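You operate a simulated robot arm through the tools that you are given. There is no shell and no other tool. Be economical: measure what you need, move in short steps, check, and stop when the job is done.

You are at the controls of a simulated robot arm. One attempt, no reset.

Task
Brush the slide way clean, then oil a patch on its bare end.
Fine: row slide to row 5 to reach it; small brown brush; pale felt pad, wetted in the oil dish; brush and pad back where they stood; slide right out again. Set down upright: small brown brush, pale felt pad. A coat counts when it lies all over at full strength: go over it till it gets no stronger. What is to be rubbed or washed off counts as gone when no trace of it is left.

It is judged by the outcome, as a careful person would: the job done as asked, and still so three seconds after it is handed in. It fails if anything else is knocked over, pushed out of place, dropped, spilled or broken.

Robot
A 6-joint arm with a two-finger parallel gripper, fixed in place. Base frame: the origin is at the foot of the arm, x ahead of it, y to its left, z up; the work surface is at about z = 790. Lengths are in mm, angles in rad, forces in N, time in s.
With the tool pointing down near the work surface it reaches from about 260 to 680 mm from the base axis. Its first joint turns from -1.152 to 1.152 rad. Payload 2.9 kg.
The TCP is the grasp point between the finger pads, 30 mm short of the fingertips. In the tool frame z runs along the fingers and y along their closing line. Largest opening 110 mm; finger width 20, thickness 10; the body of the gripper, 48 by 112 mm, starts 55 mm behind the TCP.
Orientation is told as [roll, pitch, yaw] about the base's x, y, z axes, in that order, counted from this pose: with the fingers straight down and closing along the base's y, the tool's x points along the base's -x, its y along +y and its z along -z.

Tools
- The arm moves only by the tool move_arm. Its argument "motion" is text: rows parted by semicolons, each of 7 numbers parted by spaces: the shift along the tool's x, y, z in mm, then the turn, a rotation vector about the tool's x, y, z in rad, then the gripper command, from -1 (fully open) to 1 (shut), values between in proportion. In form: x y z rx ry rz fingers; .... A call has 1 to 10 rows; each row shifts and turns the commanded pose from where the row before left it, along the tool's axes as they then stand. A row lasts 0.2 s, in which the tool goes at most 50 mm and 0.15 rad; a call with a longer step from one row to the next is refused whole, and so is a gripper value outside its range. A pose out of reach is approached as far as the arm can. The call stops where the force on the tool passes 90 N (or 10 N more than at its start, if that is more) or the arm is blocked; 0.2 s more then pass. The fingers move at their own pace (about 108 mm/s each) and stop on an object; they squeeze with about 27 N. The grip force told is the motor's: it shows also when the fingers shut on nothing. Time passes only in rows, and 0.2 s behind the last, so rows that do not move let the fingers close. The reply holds the time, the measured pose of the TCP, the force on the tool along the base axes, the opening and the grip force, in the units named above and with some noise, with the torque about the TCP (base axes, N m) and any sound that the robot's microphone picked up, and new pictures: "views" is both (left out), scene, wrist or none.
- Cameras (640 x 400 px; columns grow to the right, rows downward): "scene" is fixed at [86.8, 447.1, 1377.5]; the picture's right is [-0.62, -0.79, 0.00], its down [-0.49, 0.39, -0.78] and it looks along [0.61, -0.48, -0.63] (base axes); focal length 316 px, centre (320, 200). "wrist" rides on the gripper at [72, 17, -103] in the tool frame; the picture's right is [-0.23, 0.97, 0.00], its down [-0.76, -0.18, -0.62] and it looks along [-0.61, -0.14, 0.78] (tool axes); focal length 222 px, centre (320, 200).
- probe_pixels(camera, pixels): for up to 12 pixels [column, row] of the newest picture of that camera ("zoom" is the newest enlarged one), the place [x, y, z] in the base frame of the surface seen there, good to about 3 mm. No time passes.
- close_up(camera, box): a new picture of the part [left, top, right, bottom] of that camera's present view, enlarged. No time passes.
- job_done(): hands the job in; it is judged then, once.

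Keep the steps short. Do not move on a guess: measure, check each grasp and each placing, and mend mistakes. In all there are 80 turns and 200 pictures (those below and enlarged ones count). Leave the gripper open and the arm clear of the work at the hand-in unless told otherwise, and finish with a single line.

The tools are called after ">>>" as name(argument=value, ...) on one line, values as JSON. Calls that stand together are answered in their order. move_arm: Moves the arm, as the interface text tells. Its arguments: {"type":"object","properties":{"motion":{"type":"string"},"views":{"type":"string","enum":["both","scene","wrist","none"]}},"required":["motion"]} The other tools are called the same way: probe_pixels (camera, pixels) gives the place of the surface under pixels of a picture; close_up (camera, box) takes an enlarged picture of a part of a camera's view; job_done () hands the job in.

At the start:

```text
clock: 0.0
position: [409.7, 123.8, 1087.8]
ee_rot: [-0.001, 0.0, -0.001]
ft_force: [-0.1, 0.4, -1.1]
moment: [-0.02, 0.04, 0.0]
width: 110.1
grip_force: 0.0
```

scene: 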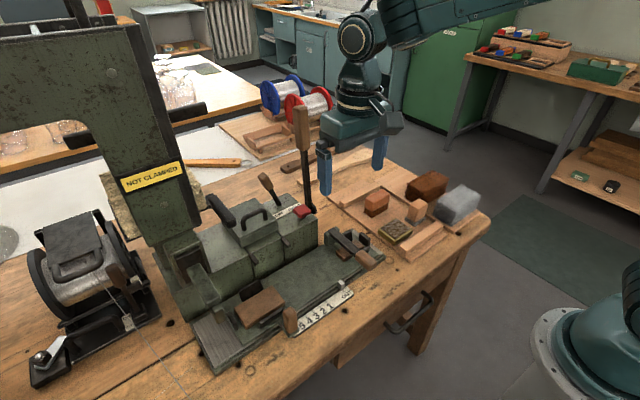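
wrist: 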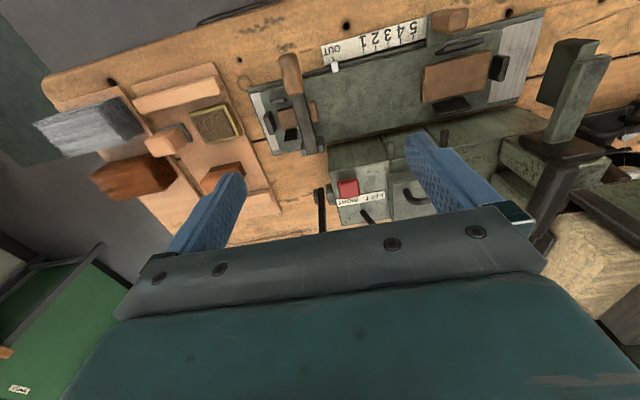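

I'll start by looking closely at the machine and the tray of tools.

>>> close_up(camera="scene", box=[180, 160, 400, 380])

>>> close_up(camera="scene", box=[320, 150, 500, 280])

>>> close_up(camera="wrist", box=[240, 0, 560, 220])

>>> close_up(camera="wrist", box=[30, 50, 280, 220])

```text
1.82 times, centred on (290, 270) of scene
```

zoom: 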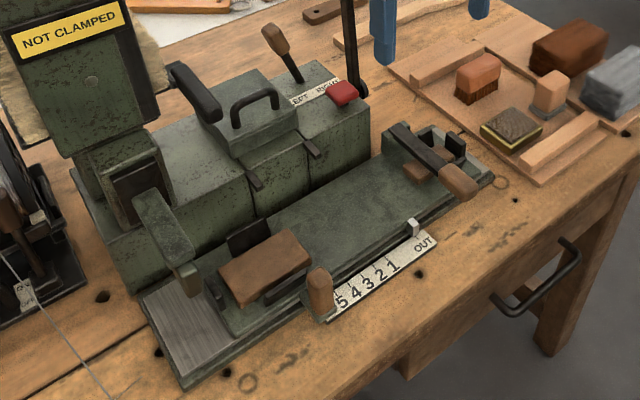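

```text
3.08 times, centred on (410, 215) of scene
```

zoom: 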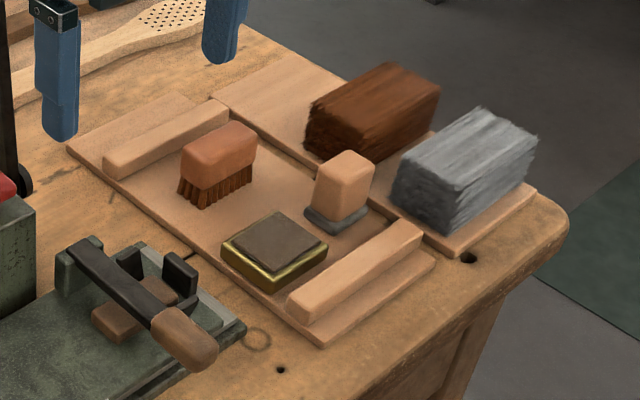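

```text
1.82 times, centred on (400, 110) of wrist
```

zoom: 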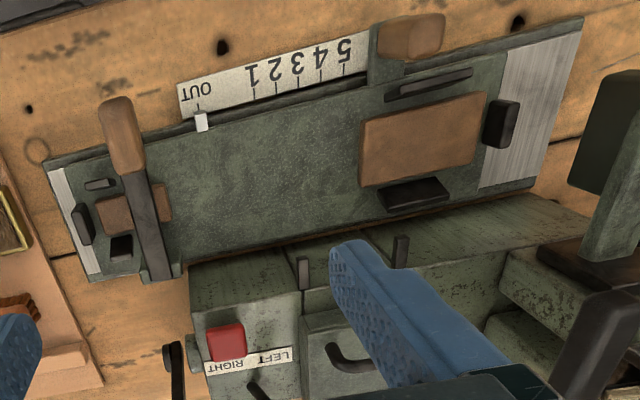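

```text
2.35 times, centred on (155, 135) of wrist
```

zoom: 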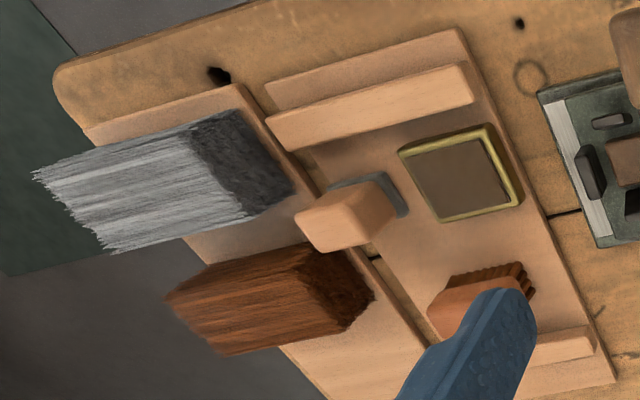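

>>> probe_pixels(camera="scene", pixels=[[290, 313], [289, 328], [322, 239], [260, 307], [218, 352], [378, 257], [337, 233], [365, 256], [300, 270], [343, 285], [295, 325], [350, 292]])

>>> probe_pixels(camera="wrist", pixels=[[449, 20], [335, 67], [290, 70], [308, 148], [254, 92], [270, 145], [545, 15], [500, 100], [434, 20], [460, 75], [330, 50], [425, 28]])

>>> close_up(camera="scene", box=[180, 260, 300, 380])

>>> close_up(camera="scene", box=[300, 210, 400, 310])

```text
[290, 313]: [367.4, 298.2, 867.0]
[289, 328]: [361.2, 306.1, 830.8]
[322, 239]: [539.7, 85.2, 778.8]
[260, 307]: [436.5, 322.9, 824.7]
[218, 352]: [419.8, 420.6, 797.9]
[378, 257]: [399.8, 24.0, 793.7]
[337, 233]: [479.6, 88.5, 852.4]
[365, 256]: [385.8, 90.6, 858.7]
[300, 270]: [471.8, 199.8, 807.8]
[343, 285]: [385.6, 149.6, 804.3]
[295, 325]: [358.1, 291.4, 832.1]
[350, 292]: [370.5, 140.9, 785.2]
```

```text
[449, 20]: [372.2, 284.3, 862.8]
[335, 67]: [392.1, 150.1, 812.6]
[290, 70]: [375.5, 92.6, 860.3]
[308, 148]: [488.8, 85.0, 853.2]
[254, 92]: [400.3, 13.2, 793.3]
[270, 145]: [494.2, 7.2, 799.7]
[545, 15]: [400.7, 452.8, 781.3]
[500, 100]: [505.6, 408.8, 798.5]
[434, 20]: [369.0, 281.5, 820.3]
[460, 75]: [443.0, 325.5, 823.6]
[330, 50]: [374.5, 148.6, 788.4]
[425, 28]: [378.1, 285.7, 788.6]
```

```text
3.33 times, centred on (240, 320) of scene
```

zoom: 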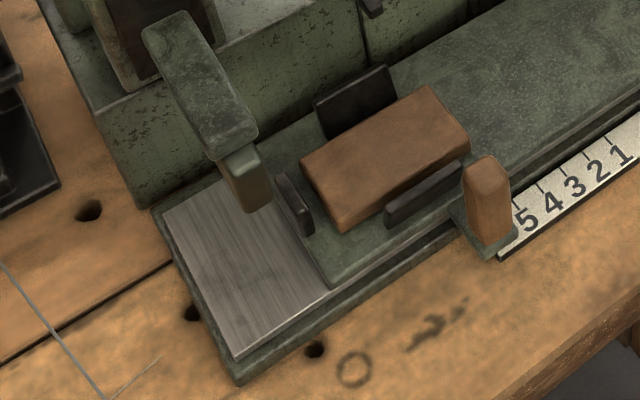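

```text
4.00 times, centred on (350, 260) of scene
```

zoom: 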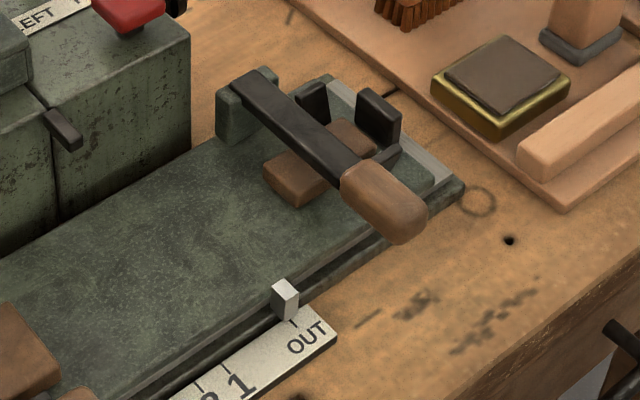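

The slide (green plate) has a wooden handle at about (368,290,865). Before moving there, I measure the press head and the tools.

>>> probe_pixels(camera="scene", pixels=[[185, 215], [150, 70], [200, 215], [180, 265], [187, 275], [178, 232], [213, 200], [302, 120], [155, 320], [130, 345], [263, 180], [100, 300]])

>>> probe_pixels(camera="scene", pixels=[[378, 197], [371, 194], [388, 192], [375, 208], [385, 205], [417, 203], [421, 200], [410, 210], [417, 222], [396, 227], [380, 236], [412, 232]])

>>> close_up(camera="scene", box=[355, 180, 445, 250])

```text
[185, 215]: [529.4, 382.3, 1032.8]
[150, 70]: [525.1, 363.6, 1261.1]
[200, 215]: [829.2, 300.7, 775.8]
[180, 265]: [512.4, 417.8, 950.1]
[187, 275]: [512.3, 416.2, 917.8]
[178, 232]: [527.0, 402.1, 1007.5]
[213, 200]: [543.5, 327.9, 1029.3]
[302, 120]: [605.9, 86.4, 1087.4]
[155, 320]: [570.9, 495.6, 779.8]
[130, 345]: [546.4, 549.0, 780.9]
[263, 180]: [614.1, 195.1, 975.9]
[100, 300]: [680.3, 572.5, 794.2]
```

```text
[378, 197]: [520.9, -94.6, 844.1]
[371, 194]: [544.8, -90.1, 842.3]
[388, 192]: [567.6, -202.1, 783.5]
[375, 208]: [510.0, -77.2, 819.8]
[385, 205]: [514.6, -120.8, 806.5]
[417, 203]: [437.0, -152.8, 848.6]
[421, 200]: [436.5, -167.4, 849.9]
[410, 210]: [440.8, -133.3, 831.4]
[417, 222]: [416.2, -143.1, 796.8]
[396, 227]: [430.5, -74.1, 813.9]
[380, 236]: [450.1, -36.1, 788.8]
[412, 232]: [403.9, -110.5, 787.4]
```

```text
5.71 times, centred on (400, 215) of scene
```

zoom: 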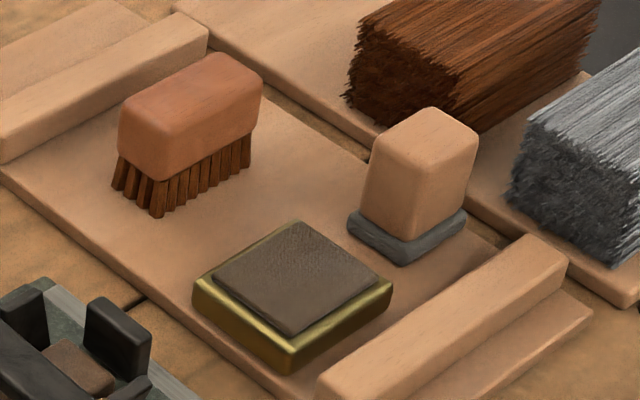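

Moving to above the slide handle, fingers open, and then looking.

>>> move_arm(motion="8.3 33.4 31 0 0 0 -1;8.3 33.4 31 0 0 0 -1;8.3 33.4 31 0 0 0 -1;8.3 33.4 31 0 0 0 -1;8.3 33.4 31 0 0 0 -1;0 0 0 0 0 0 -0.3")

```text
clock: 1.4
position: [367.1, 290.4, 935.0]
ee_rot: [0.0, 0.0, 0.001]
ft_force: [-0.8, -0.6, 0.7]
moment: [-0.02, -0.01, -0.02]
width: 71.4
grip_force: 0.0
```

scene: 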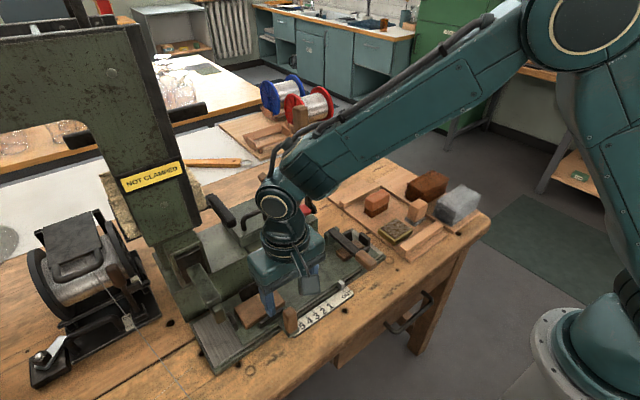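
wrist: 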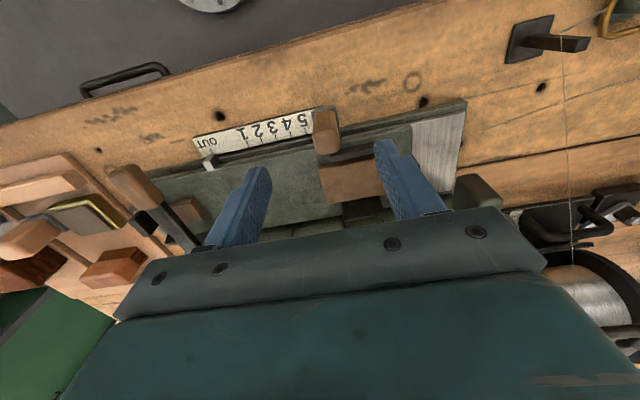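

>>> close_up(camera="wrist", box=[180, 80, 420, 230])

>>> probe_pixels(camera="wrist", pixels=[[325, 122], [316, 118], [337, 115], [325, 112], [328, 150], [320, 150], [338, 150], [345, 165], [207, 165], [304, 118], [235, 140], [211, 146]])

```text
2.67 times, centred on (300, 155) of wrist
```

zoom: 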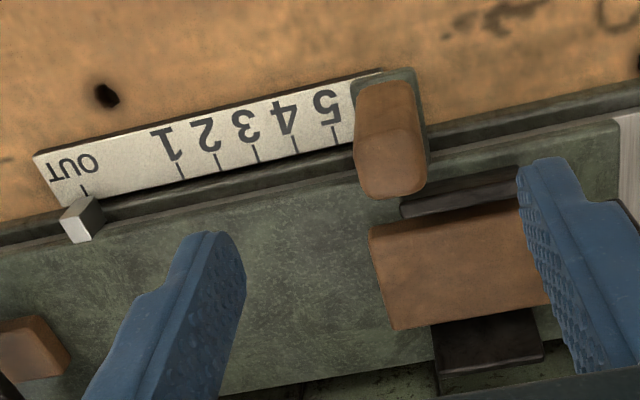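

```text
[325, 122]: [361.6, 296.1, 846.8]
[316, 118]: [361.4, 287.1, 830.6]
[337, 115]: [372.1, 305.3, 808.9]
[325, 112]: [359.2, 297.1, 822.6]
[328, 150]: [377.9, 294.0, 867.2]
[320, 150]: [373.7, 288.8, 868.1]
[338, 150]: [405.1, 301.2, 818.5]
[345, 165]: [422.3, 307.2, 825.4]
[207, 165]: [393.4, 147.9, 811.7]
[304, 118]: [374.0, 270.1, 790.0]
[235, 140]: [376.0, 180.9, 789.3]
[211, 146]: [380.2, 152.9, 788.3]
```

Handle centre is around (368,293). I lower the open fingers around it and close, and probe scale ticks.

>>> probe_pixels(camera="wrist", pixels=[[305.5, 131], [212, 152], [291, 135], [276, 138], [262, 141], [248, 144]])

>>> move_arm(motion="0 1.5 23 0 0 0 -0.3;0 1.5 23 0 0 0 -0.3;0 0 22 0 0 0 -0.3;0 0 0 0 0 0 1;0 0 0 0 0 0 1")

```text
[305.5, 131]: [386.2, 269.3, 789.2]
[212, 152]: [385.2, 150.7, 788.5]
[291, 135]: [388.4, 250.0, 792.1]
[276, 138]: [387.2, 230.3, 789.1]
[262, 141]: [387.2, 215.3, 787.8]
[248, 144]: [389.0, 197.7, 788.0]
```

```text
clock: 2.6
position: [367.6, 294.8, 864.2]
ee_rot: [0.005, -0.002, 0.004]
ft_force: [0.6, 22.9, -11.6]
moment: [-0.55, -0.41, -0.25]
width: 22.1
grip_force: 45.1
```

scene: 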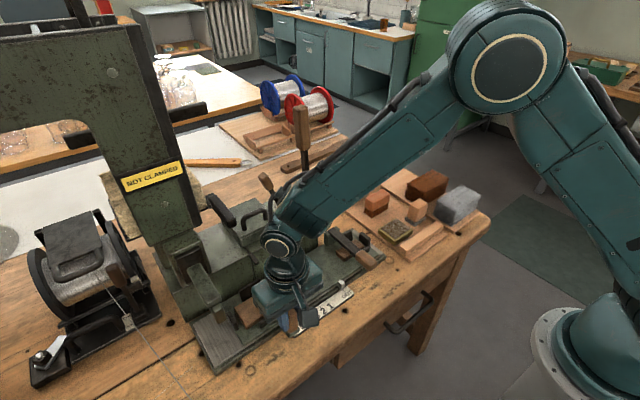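
wrist: 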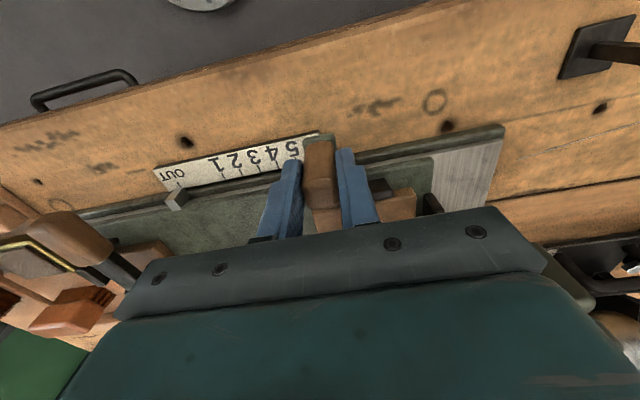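

Handle gripped (22 mm). I slide it +y in small steps.

>>> move_arm(motion="0 8 0 0 0 0 1;0 10 0 0 0 0 1;0 10 0 0 0 0 1;0 10 0 0 0 0 1;0 0 0 0 0 0 1")

```text
clock: 3.8
position: [366.7, 330.9, 863.2]
ee_rot: [-0.002, 0.002, 0.002]
ft_force: [-16.4, -0.8, 3.2]
moment: [0.16, 1.59, -0.3]
width: 21.9
grip_force: 44.9
```

scene: 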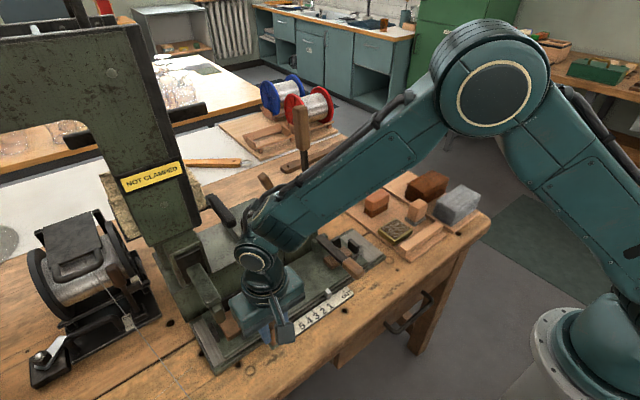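
wrist: 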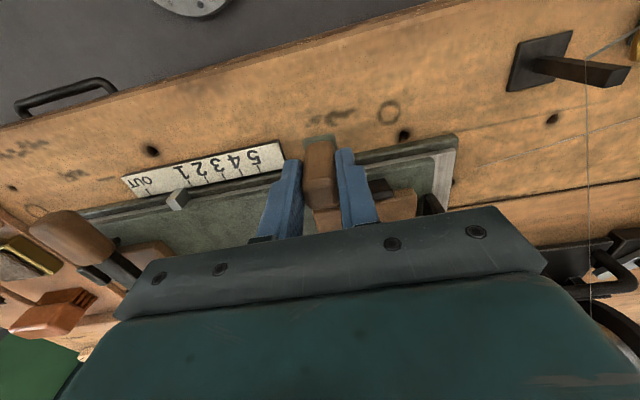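

>>> move_arm(motion="0 14 0 0 0 0 1;0 14 0 0 0 0 1;0 14 0 0 0 0 1;0 14 0 0 0 0 1;0 14 0 0 0 0 1;0 0 0 0 0 0 1")

>>> close_up(camera="wrist", box=[60, 120, 300, 270])

```text
clock: 5.2
position: [367.0, 399.7, 865.0]
ee_rot: [-0.002, -0.001, 0.001]
ft_force: [-20.7, -0.7, -3.9]
moment: [-0.09, -1.05, -0.34]
width: 21.8
grip_force: 44.3
```

scene: 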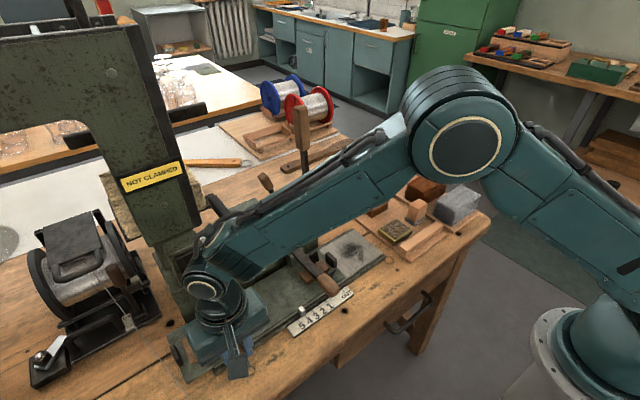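
wrist: 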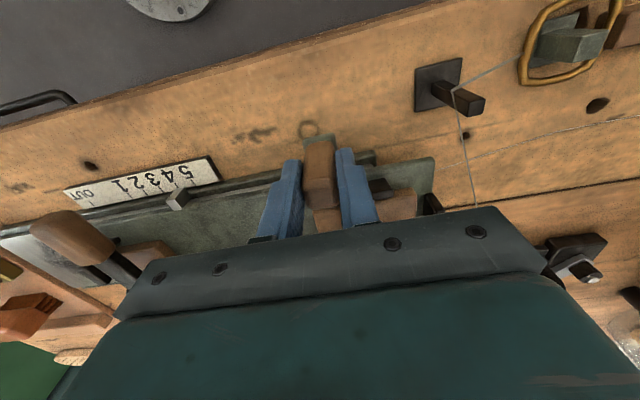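

```text
2.67 times, centred on (180, 195) of wrist
```

zoom: 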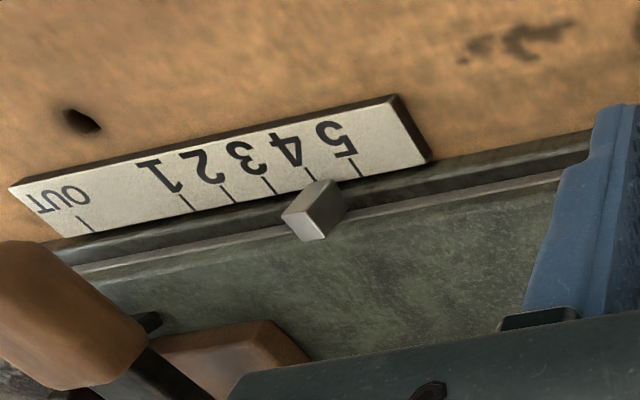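

>>> move_arm(motion="0 5 0 0 0 0 1;0 5 0 0 0 0 1;0 3 0 0 0 0 1;0 0 0 0 0 0 1", views="both")

>>> close_up(camera="wrist", box=[40, 140, 240, 265])

>>> close_up(camera="scene", box=[270, 270, 370, 350])

```text
clock: 6.2
position: [367.0, 413.4, 864.1]
ee_rot: [0.0, -0.001, 0.004]
ft_force: [-12.9, -2.6, -2.6]
moment: [-0.18, 0.7, -0.51]
width: 22.0
grip_force: 44.9
```

scene: 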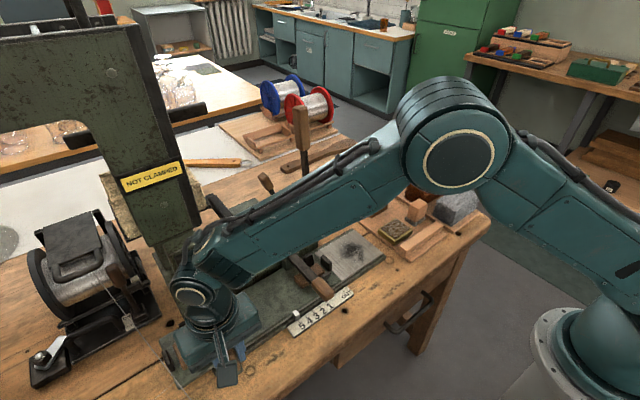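
wrist: 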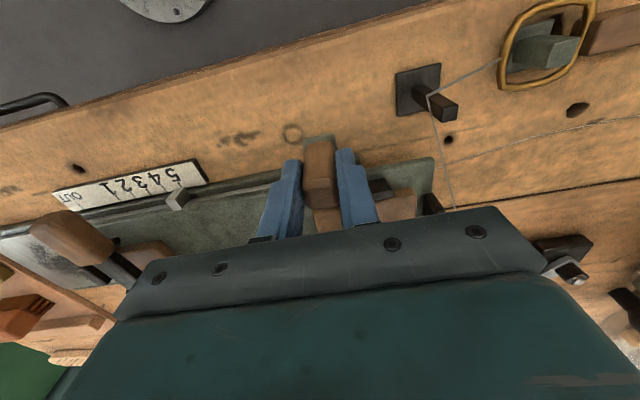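

```text
3.20 times, centred on (140, 202) of wrist
```

zoom: 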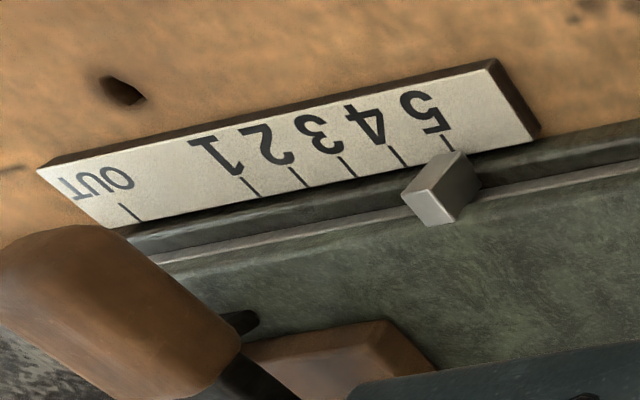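

```text
5.00 times, centred on (320, 310) of scene
```

zoom: 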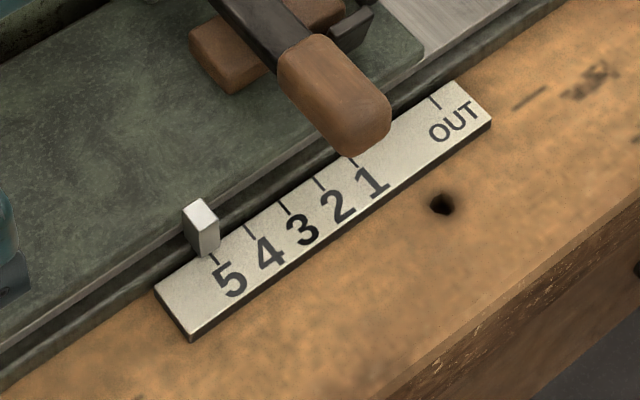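

>>> probe_pixels(camera="zoom", pixels=[[200, 210], [208, 238], [193, 232], [214, 258], [250, 232], [285, 206], [320, 182], [353, 162], [435, 101]])

```text
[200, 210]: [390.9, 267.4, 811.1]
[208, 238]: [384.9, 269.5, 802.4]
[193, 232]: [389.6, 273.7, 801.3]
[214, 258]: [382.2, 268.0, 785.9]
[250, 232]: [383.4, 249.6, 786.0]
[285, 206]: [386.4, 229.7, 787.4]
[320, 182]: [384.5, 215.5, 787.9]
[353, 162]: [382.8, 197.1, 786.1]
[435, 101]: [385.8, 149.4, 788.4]
```

Pointer is on 5. Release, rise and move off toward the tools to view the exposed way.

>>> move_arm(motion="0 0 0 0 0 0 -0.2;0 0 0 0 0 0 -0.2;0 0 -30 0 0 0 -0.2;0 0 -45 0 0 0 -0.2;0 -30 -45 0 0 0 -0.2;0 -48 0 0 0 0 -0.2;0 -48 0 0 0 0 -0.2;0 -48 0 0 0 0 -0.2;0 -48 0 0 0 0 -0.2;0 -48 0 0 0 0 -0.2", views="none")

>>> move_arm(motion="-10 -48 0 0 0 0 -1;-20 -48 0 0 0 0 -1;-20 -30 0 0 0 0 -1;-20 -30 0 0 0 0 -1;0 0 0 0 0 0 -1")

>>> close_up(camera="scene", box=[270, 220, 400, 340])

```text
refused: row 5 steps farther than a row can; nothing moved
```

```text
refused: row 2 steps farther than a row can; nothing moved
```

```text
3.33 times, centred on (335, 280) of scene
```

zoom: 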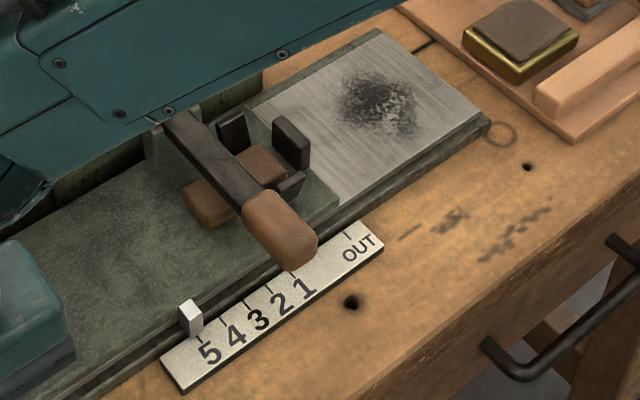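

The way is exposed with a dark dust patch. Retrying the release with shorter steps.

>>> move_arm(motion="0 0 0 0 0 0 -0.2;0 0 0 0 0 0 -0.2;0 0 -30 0 0 0 -0.2;0 0 -45 0 0 0 -0.2;0 -20 -45 0 0 0 -0.2;0 -48 0 0 0 0 -0.2;0 -48 0 0 0 0 -0.2;0 -48 0 0 0 0 -0.2;0 -48 0 0 0 0 -0.2;0 -48 0 0 0 0 -0.2", views="none")

>>> move_arm(motion="-15 -46 0 0 0 0 -1;-20 -40 0 0 0 0 -1;-20 -40 0 0 0 0 -1;-20 -40 0 0 0 0 -1;0 0 0 0 0 0 -1")

>>> close_up(camera="scene", box=[270, 220, 400, 340])

```text
clock: 8.4
position: [367.6, 155.2, 983.7]
ee_rot: [0.001, 0.001, 0.001]
ft_force: [-0.4, 0.2, 0.9]
moment: [0.03, 0.02, 0.01]
width: 66.0
grip_force: 0.1
```

```text
clock: 9.6
position: [443.7, -10.1, 983.7]
ee_rot: [0.001, 0.002, 0.0]
ft_force: [0.0, -0.1, 0.5]
moment: [0.01, 0.0, 0.03]
width: 109.9
grip_force: 0.0
```

scene: 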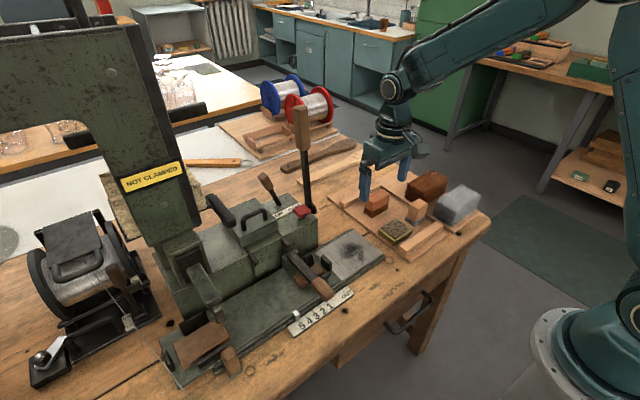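
wrist: 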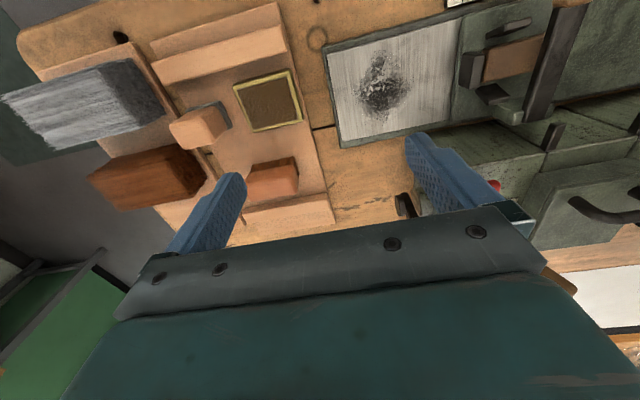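

```text
3.33 times, centred on (335, 280) of scene
```

zoom: 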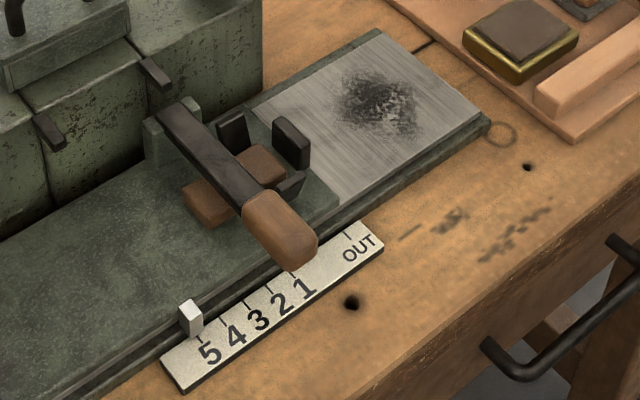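

Slide stayed at 5. Now measure the plate corners, dirt, brush, pad and dish.

>>> probe_pixels(camera="wrist", pixels=[[330, 52], [343, 140], [459, 20], [448, 118], [378, 52], [362, 85], [378, 118], [400, 88], [380, 85]])

>>> probe_pixels(camera="wrist", pixels=[[270, 175], [296, 160], [297, 190], [250, 170], [192, 128], [175, 122], [205, 112], [220, 108], [236, 86], [295, 73], [268, 100], [253, 130]])

>>> close_up(camera="wrist", box=[150, 60, 340, 220])

>>> close_up(camera="wrist", box=[310, 0, 510, 150])

```text
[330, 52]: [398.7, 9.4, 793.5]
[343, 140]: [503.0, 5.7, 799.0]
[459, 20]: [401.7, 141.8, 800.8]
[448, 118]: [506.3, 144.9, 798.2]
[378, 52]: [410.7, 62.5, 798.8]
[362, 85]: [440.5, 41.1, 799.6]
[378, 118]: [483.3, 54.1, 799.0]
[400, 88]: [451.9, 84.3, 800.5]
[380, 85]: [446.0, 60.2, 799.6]
```

```text
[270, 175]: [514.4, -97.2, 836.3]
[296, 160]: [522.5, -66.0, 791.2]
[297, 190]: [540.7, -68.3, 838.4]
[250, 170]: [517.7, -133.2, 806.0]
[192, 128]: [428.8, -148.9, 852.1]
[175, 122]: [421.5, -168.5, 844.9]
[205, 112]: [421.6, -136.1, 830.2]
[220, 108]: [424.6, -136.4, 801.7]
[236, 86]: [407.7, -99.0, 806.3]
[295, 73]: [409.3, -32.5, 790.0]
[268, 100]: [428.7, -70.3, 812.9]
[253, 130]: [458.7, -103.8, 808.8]
```

```text
2.50 times, centred on (245, 140) of wrist
```

zoom: 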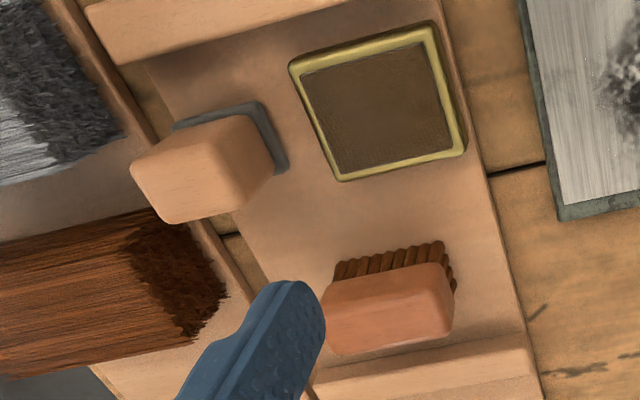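

```text
2.67 times, centred on (410, 75) of wrist
```

zoom: 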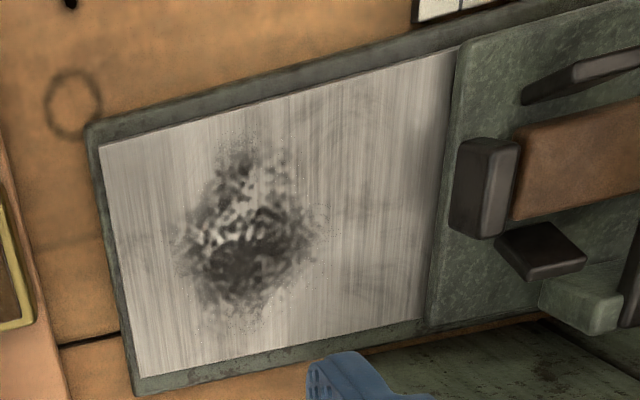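

>>> close_up(camera="scene", box=[350, 180, 450, 250])

>>> probe_pixels(camera="scene", pixels=[[300, 235], [318, 225], [270, 225], [303, 211], [285, 245], [312, 205], [299, 250], [325, 262]])

```text
5.71 times, centred on (400, 215) of scene
```

zoom: 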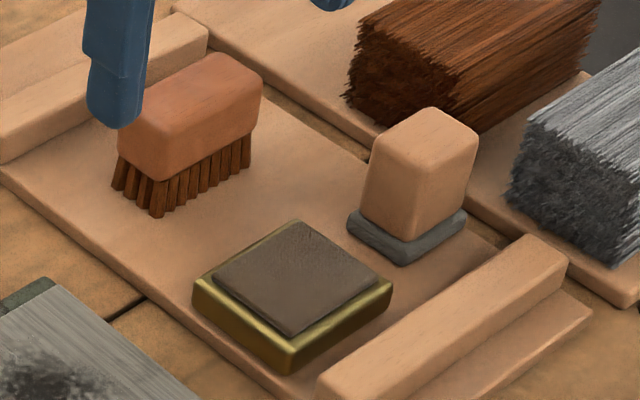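

```text
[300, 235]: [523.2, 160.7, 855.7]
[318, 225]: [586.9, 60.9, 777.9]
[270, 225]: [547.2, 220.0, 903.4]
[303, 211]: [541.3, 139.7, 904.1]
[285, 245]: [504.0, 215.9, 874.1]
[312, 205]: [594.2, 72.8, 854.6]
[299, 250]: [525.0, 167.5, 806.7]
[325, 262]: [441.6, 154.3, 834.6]
```

>>> probe_pixels(camera="zoom", pixels=[[120, 130], [158, 178], [255, 130], [262, 85], [160, 125], [245, 70], [158, 212], [115, 185], [250, 165], [205, 100], [355, 140], [350, 90]])

>>> probe_pixels(camera="zoom", pixels=[[380, 135], [430, 112], [472, 145], [420, 165], [350, 232], [402, 262], [464, 225], [405, 235], [363, 205], [470, 185], [515, 160], [520, 200]])

>>> probe_pixels(camera="zoom", pixels=[[195, 290], [290, 370], [388, 295], [298, 222], [290, 330], [215, 275], [375, 280], [295, 275], [330, 290], [180, 260], [450, 280], [330, 380]])

```text
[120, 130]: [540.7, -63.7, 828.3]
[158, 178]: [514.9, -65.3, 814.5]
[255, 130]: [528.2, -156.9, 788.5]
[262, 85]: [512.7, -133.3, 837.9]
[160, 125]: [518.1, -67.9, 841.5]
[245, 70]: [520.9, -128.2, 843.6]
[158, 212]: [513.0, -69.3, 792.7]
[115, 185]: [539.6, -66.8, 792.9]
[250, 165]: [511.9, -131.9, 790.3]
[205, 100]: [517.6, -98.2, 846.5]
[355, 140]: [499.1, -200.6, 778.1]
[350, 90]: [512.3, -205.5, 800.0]
```

```text
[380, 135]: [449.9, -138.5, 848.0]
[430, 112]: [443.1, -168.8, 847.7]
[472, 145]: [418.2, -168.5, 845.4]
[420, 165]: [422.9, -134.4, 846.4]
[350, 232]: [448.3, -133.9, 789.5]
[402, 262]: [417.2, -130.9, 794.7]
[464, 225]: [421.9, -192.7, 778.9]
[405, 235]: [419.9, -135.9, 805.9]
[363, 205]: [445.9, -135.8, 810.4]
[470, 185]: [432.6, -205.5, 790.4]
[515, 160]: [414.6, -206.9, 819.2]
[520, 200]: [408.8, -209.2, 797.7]
```

```text
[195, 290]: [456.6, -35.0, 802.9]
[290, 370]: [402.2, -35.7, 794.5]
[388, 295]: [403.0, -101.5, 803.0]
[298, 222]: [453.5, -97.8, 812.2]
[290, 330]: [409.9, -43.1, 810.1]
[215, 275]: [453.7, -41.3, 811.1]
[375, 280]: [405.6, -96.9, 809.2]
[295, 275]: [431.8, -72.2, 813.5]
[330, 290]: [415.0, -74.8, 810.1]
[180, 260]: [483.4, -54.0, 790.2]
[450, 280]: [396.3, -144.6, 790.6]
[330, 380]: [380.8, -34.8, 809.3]
```

Brush: centre (527,−99), block 28×67 mm, top 845, foot 791. I approach above, open, closing along y.

>>> move_arm(motion="-28 -30 20 0 0 0 -1;-28 -30 20 0 0 0 -1;-27.3 -29 20 0 0 0 -1;0 0 25 0 0 0 -1;0 0 0 0 0 0 -1")

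```text
clock: 10.8
position: [528.4, -101.4, 898.0]
ee_rot: [0.0, -0.001, 0.0]
ft_force: [-0.8, -1.0, -0.3]
moment: [0.0, 0.0, 0.0]
width: 109.7
grip_force: 0.0
```

scene: 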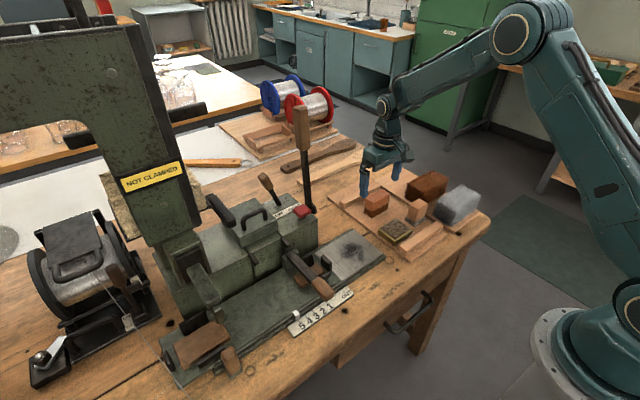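
wrist: 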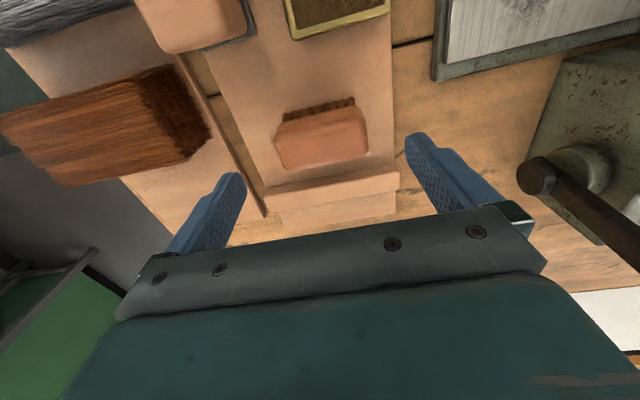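

>>> probe_pixels(camera="wrist", pixels=[[278, 125], [360, 112], [287, 165], [365, 150], [320, 140], [277, 145], [367, 130]])

>>> move_arm(motion="0 2.4 22 0 0 0 -1;0 0 22 0 0 0 -1;0 0 20 0 0 0 -1;0 0 0 0 0 0 -1")

```text
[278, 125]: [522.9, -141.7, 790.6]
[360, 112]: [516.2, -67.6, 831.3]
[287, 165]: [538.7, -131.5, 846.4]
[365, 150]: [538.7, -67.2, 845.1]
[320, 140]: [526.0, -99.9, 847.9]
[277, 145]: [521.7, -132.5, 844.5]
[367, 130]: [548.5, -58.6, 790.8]
```

```text
clock: 11.8
position: [528.1, -99.1, 835.3]
ee_rot: [-0.001, -0.001, 0.002]
ft_force: [-0.3, 0.3, 0.4]
moment: [-0.04, 0.0, -0.01]
width: 110.3
grip_force: 0.1
```

scene: 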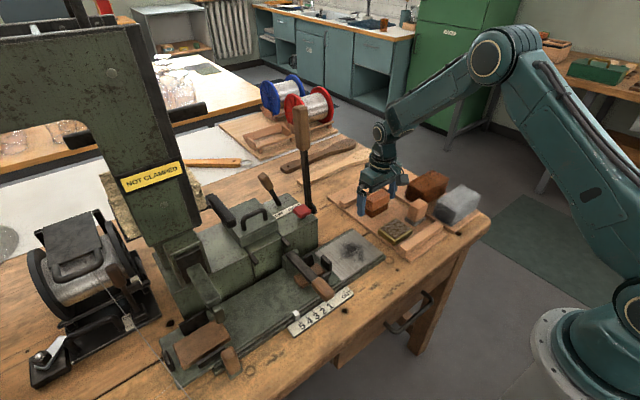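
wrist: 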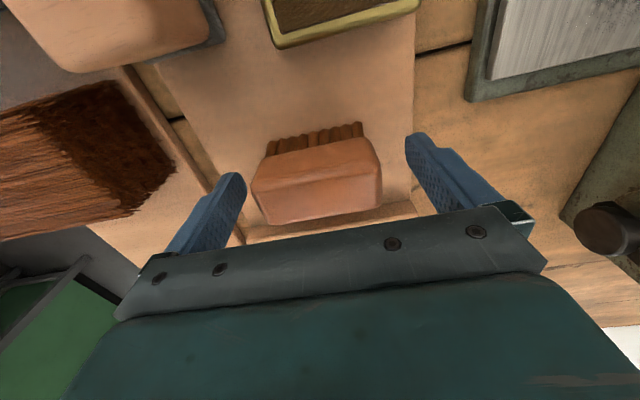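

Centred. Close on the brush and lift a little.

>>> move_arm(motion="0 0 0 0 0 0 1;0 0 0 0 0 0 1;0 0 0 0 0 0 1", views="none")

>>> move_arm(motion="0 0 -20 0 0 0 1;0 0 -40 0 0 0 1;0 0 -40 0 0 0 1;0 0 0 0 0 0 1")

```text
clock: 12.6
position: [529.2, -99.0, 837.9]
ee_rot: [0.0, 0.0, 0.002]
ft_force: [0.0, 1.0, -0.1]
moment: [0.0, 0.0, 0.0]
width: 71.6
grip_force: 27.1
```

```text
clock: 13.6
position: [524.8, -97.8, 934.0]
ee_rot: [-0.001, 0.002, -0.001]
ft_force: [-0.4, 0.4, -1.2]
moment: [-0.02, -0.01, -0.02]
width: 71.3
grip_force: 26.7
```

scene: 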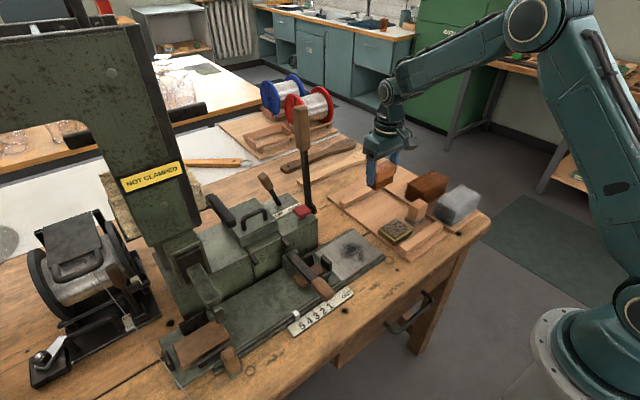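
wrist: 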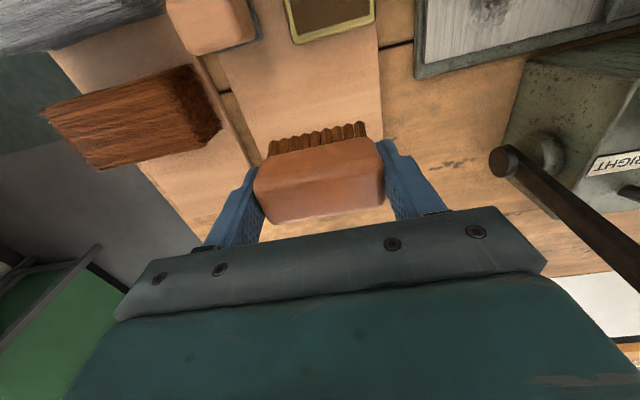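

Brush held (71 mm). Carry it above the way's near edge at y≈47.

>>> move_arm(motion="22 29 0 0 0 0 1;22 29 0 0 0 0 1;22 29 0 0 0 0 1;22 29 0 0 0 0 1;22 29 0 0 0 0 1;0 0 30 0 0 0 1;0 0 30 0 0 0 1;0 0 20 0 0 0 1;0 0 0 0 0 0 1")

```text
clock: 15.6
position: [418.0, 46.9, 855.5]
ee_rot: [0.0, 0.001, -0.001]
ft_force: [-0.1, -0.6, -0.6]
moment: [-0.03, 0.03, 0.02]
width: 71.4
grip_force: 26.9
```

scene: 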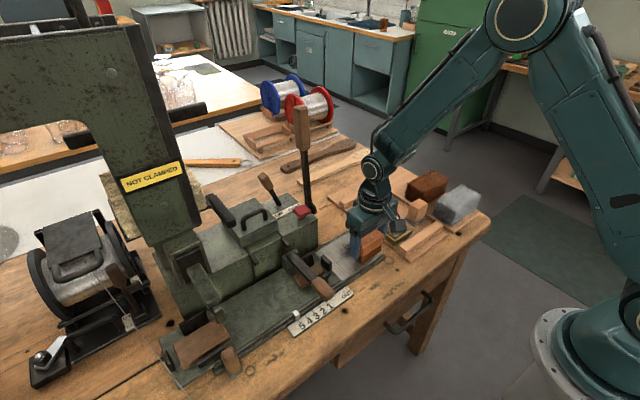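
wrist: 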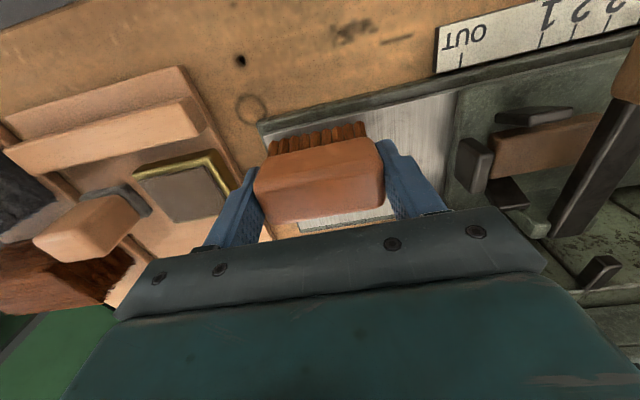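

>>> move_arm(motion="0 0 5 0 0 0 1;0 0 4 0 0 0 1;0 0 3 0 0 0 1;0 0 0 0 0 0 1", views="wrist")

```text
clock: 16.6
position: [415.8, 47.6, 844.4]
ee_rot: [0.0, -0.003, 0.0]
ft_force: [-4.0, -4.1, 26.7]
moment: [-0.12, 0.05, 0.0]
width: 72.0
grip_force: 27.0
```

wrist: 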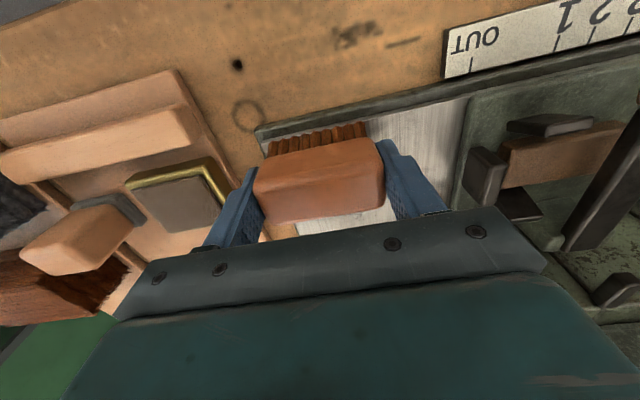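

Contact with 27 N—a bit heavy. Ease 1 mm and stroke across and back.

>>> move_arm(motion="0 0 -1.2 0 0 0 1;-15 0 0 0 0 0 1;-15 0 0 0 0 0 1;-15 0 0 0 0 0 1;-15 0 0 0 0 0 1;-14 0 0 0 0 0 1;0 0 0 0 0 0 1", views="both")

```text
clock: 18.2
position: [489.9, 46.1, 843.9]
ee_rot: [0.0, -0.001, 0.0]
ft_force: [-8.6, 1.4, 25.1]
moment: [0.04, 0.2, 0.02]
width: 71.5
grip_force: 27.2
```

scene: 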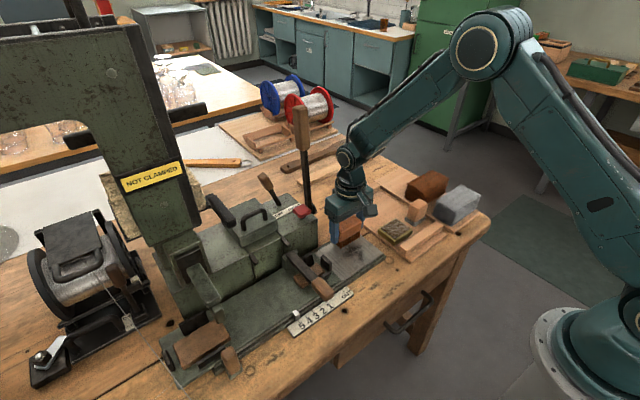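
wrist: 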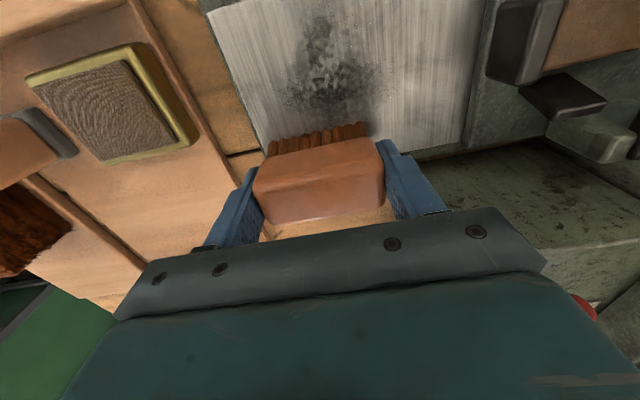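

The dirt is thinning. More strokes in this lane, then the next.

>>> move_arm(motion="19 2 0 0 0 0 1;19 0 0 0 0 0 1;19 0 0 0 0 0 1;19 0 0 0 0 0 1;0 5 0 0 0 0 1;-19 0 0 0 0 0 1;-19 0 0 0 0 0 1;-19 0 0 0 0 0 1;-19 0 0 0 0 0 1;0 0 0 0 0 0 1", views="wrist")

>>> move_arm(motion="19 4 0 0 0 0 1;19 0 0 0 0 0 1;19 0 0 0 0 0 1;19 0 0 0 0 0 1;0 10 0 0 0 0 1;-19 0 0 0 0 0 1;-19 0 0 0 0 0 1;-19 0 0 0 0 0 1;-19 0 0 0 0 0 1;0 0 0 0 0 0 1", views="wrist")

>>> move_arm(motion="19 8 0 0 0 0 1;19 0 0 0 0 0 1;19 0 0 0 0 0 1;19 0 0 0 0 0 1;0 10 0 0 0 0 1;-19 0 0 0 0 0 1;-19 0 0 0 0 0 1;-19 0 0 0 0 0 1;-19 0 0 0 0 0 1;0 0 0 0 0 0 1", views="wrist")

```text
clock: 20.4
position: [492.0, 56.1, 842.7]
ee_rot: [0.0, 0.0, 0.002]
ft_force: [-0.7, -0.3, 0.0]
moment: [0.04, 0.01, 0.01]
width: 71.4
grip_force: 27.1
```

wrist: 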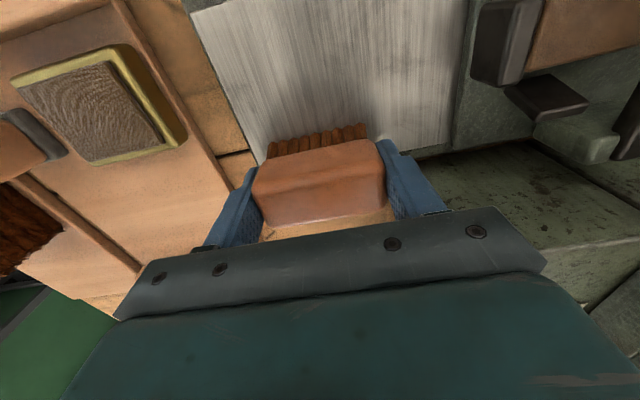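

```text
clock: 22.6
position: [489.7, 65.1, 843.1]
ee_rot: [0.0, 0.0, 0.001]
ft_force: [0.1, -0.7, -1.1]
moment: [-0.04, -0.02, 0.01]
width: 71.4
grip_force: 26.6
```

wrist: 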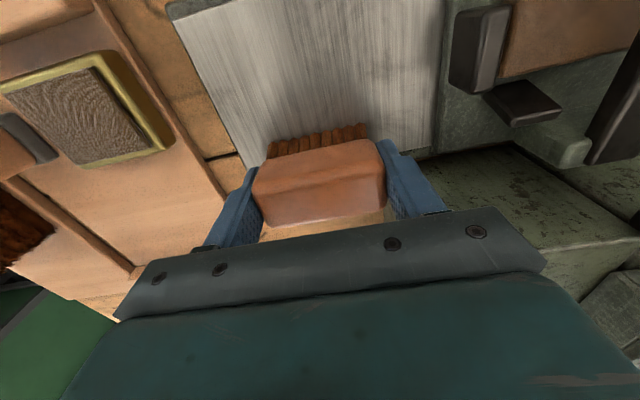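

```text
clock: 24.8
position: [492.5, 87.1, 843.6]
ee_rot: [-0.001, 0.001, 0.002]
ft_force: [-0.2, -0.2, -0.5]
moment: [0.02, 0.01, -0.01]
width: 71.3
grip_force: 26.6
```

wrist: 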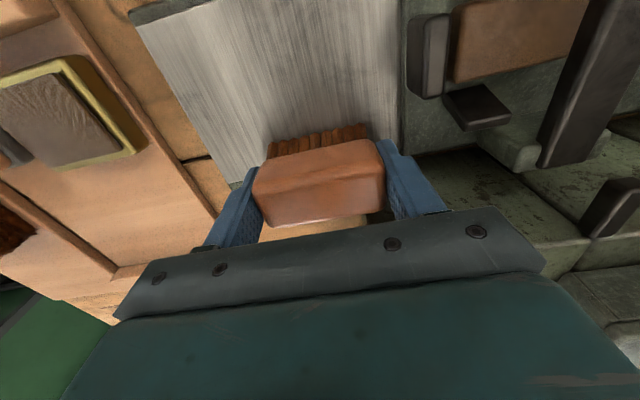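

Force now reads ~0, so contact is barely kept (brush may have crept up a millimetre or two). I lower gently to regain contact and look.

>>> move_arm(motion="0 2 1 0 0 0 1;0 0 0 0 0 0 1", views="none")

>>> close_up(camera="wrist", box=[130, 0, 430, 190])

>>> close_up(camera="scene", box=[310, 200, 410, 280])

```text
clock: 25.4
position: [492.6, 87.9, 842.3]
ee_rot: [-0.001, 0.001, 0.0]
ft_force: [0.1, 0.5, -0.1]
moment: [0.01, -0.01, 0.03]
width: 71.6
grip_force: 26.8
```

```text
2.11 times, centred on (280, 95) of wrist
```

zoom: 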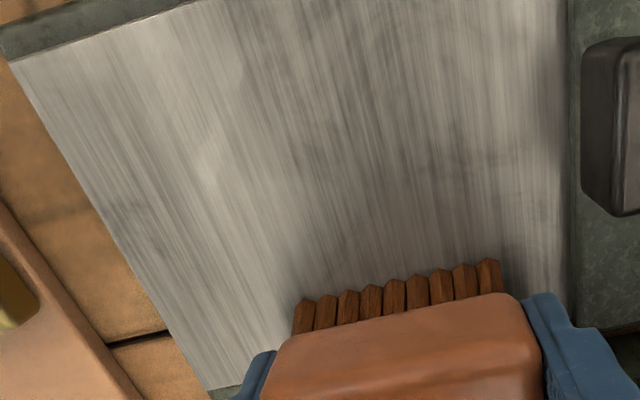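

```text
5.00 times, centred on (360, 240) of scene
```

zoom: 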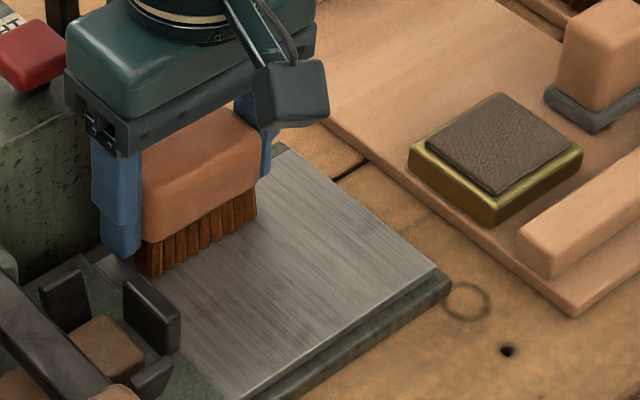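

Nearly clean. Lower further until contact force shows.

>>> move_arm(motion="0 0 1 0 0 0 1;0 0 0 0 0 0 1", views="none")

>>> move_arm(motion="0 0 1 0 0 0 1;0 0 0 0 0 0 1", views="none")

```text
clock: 26.0
position: [492.8, 86.9, 841.2]
ee_rot: [-0.002, 0.0, 0.001]
ft_force: [0.3, -0.4, -1.0]
moment: [0.0, -0.01, 0.0]
width: 71.4
grip_force: 27.0
```

```text
clock: 26.6
position: [491.1, 87.9, 841.3]
ee_rot: [-0.001, 0.0, 0.001]
ft_force: [-0.1, -0.1, 2.3]
moment: [0.03, 0.01, 0.02]
width: 71.4
grip_force: 26.8
```

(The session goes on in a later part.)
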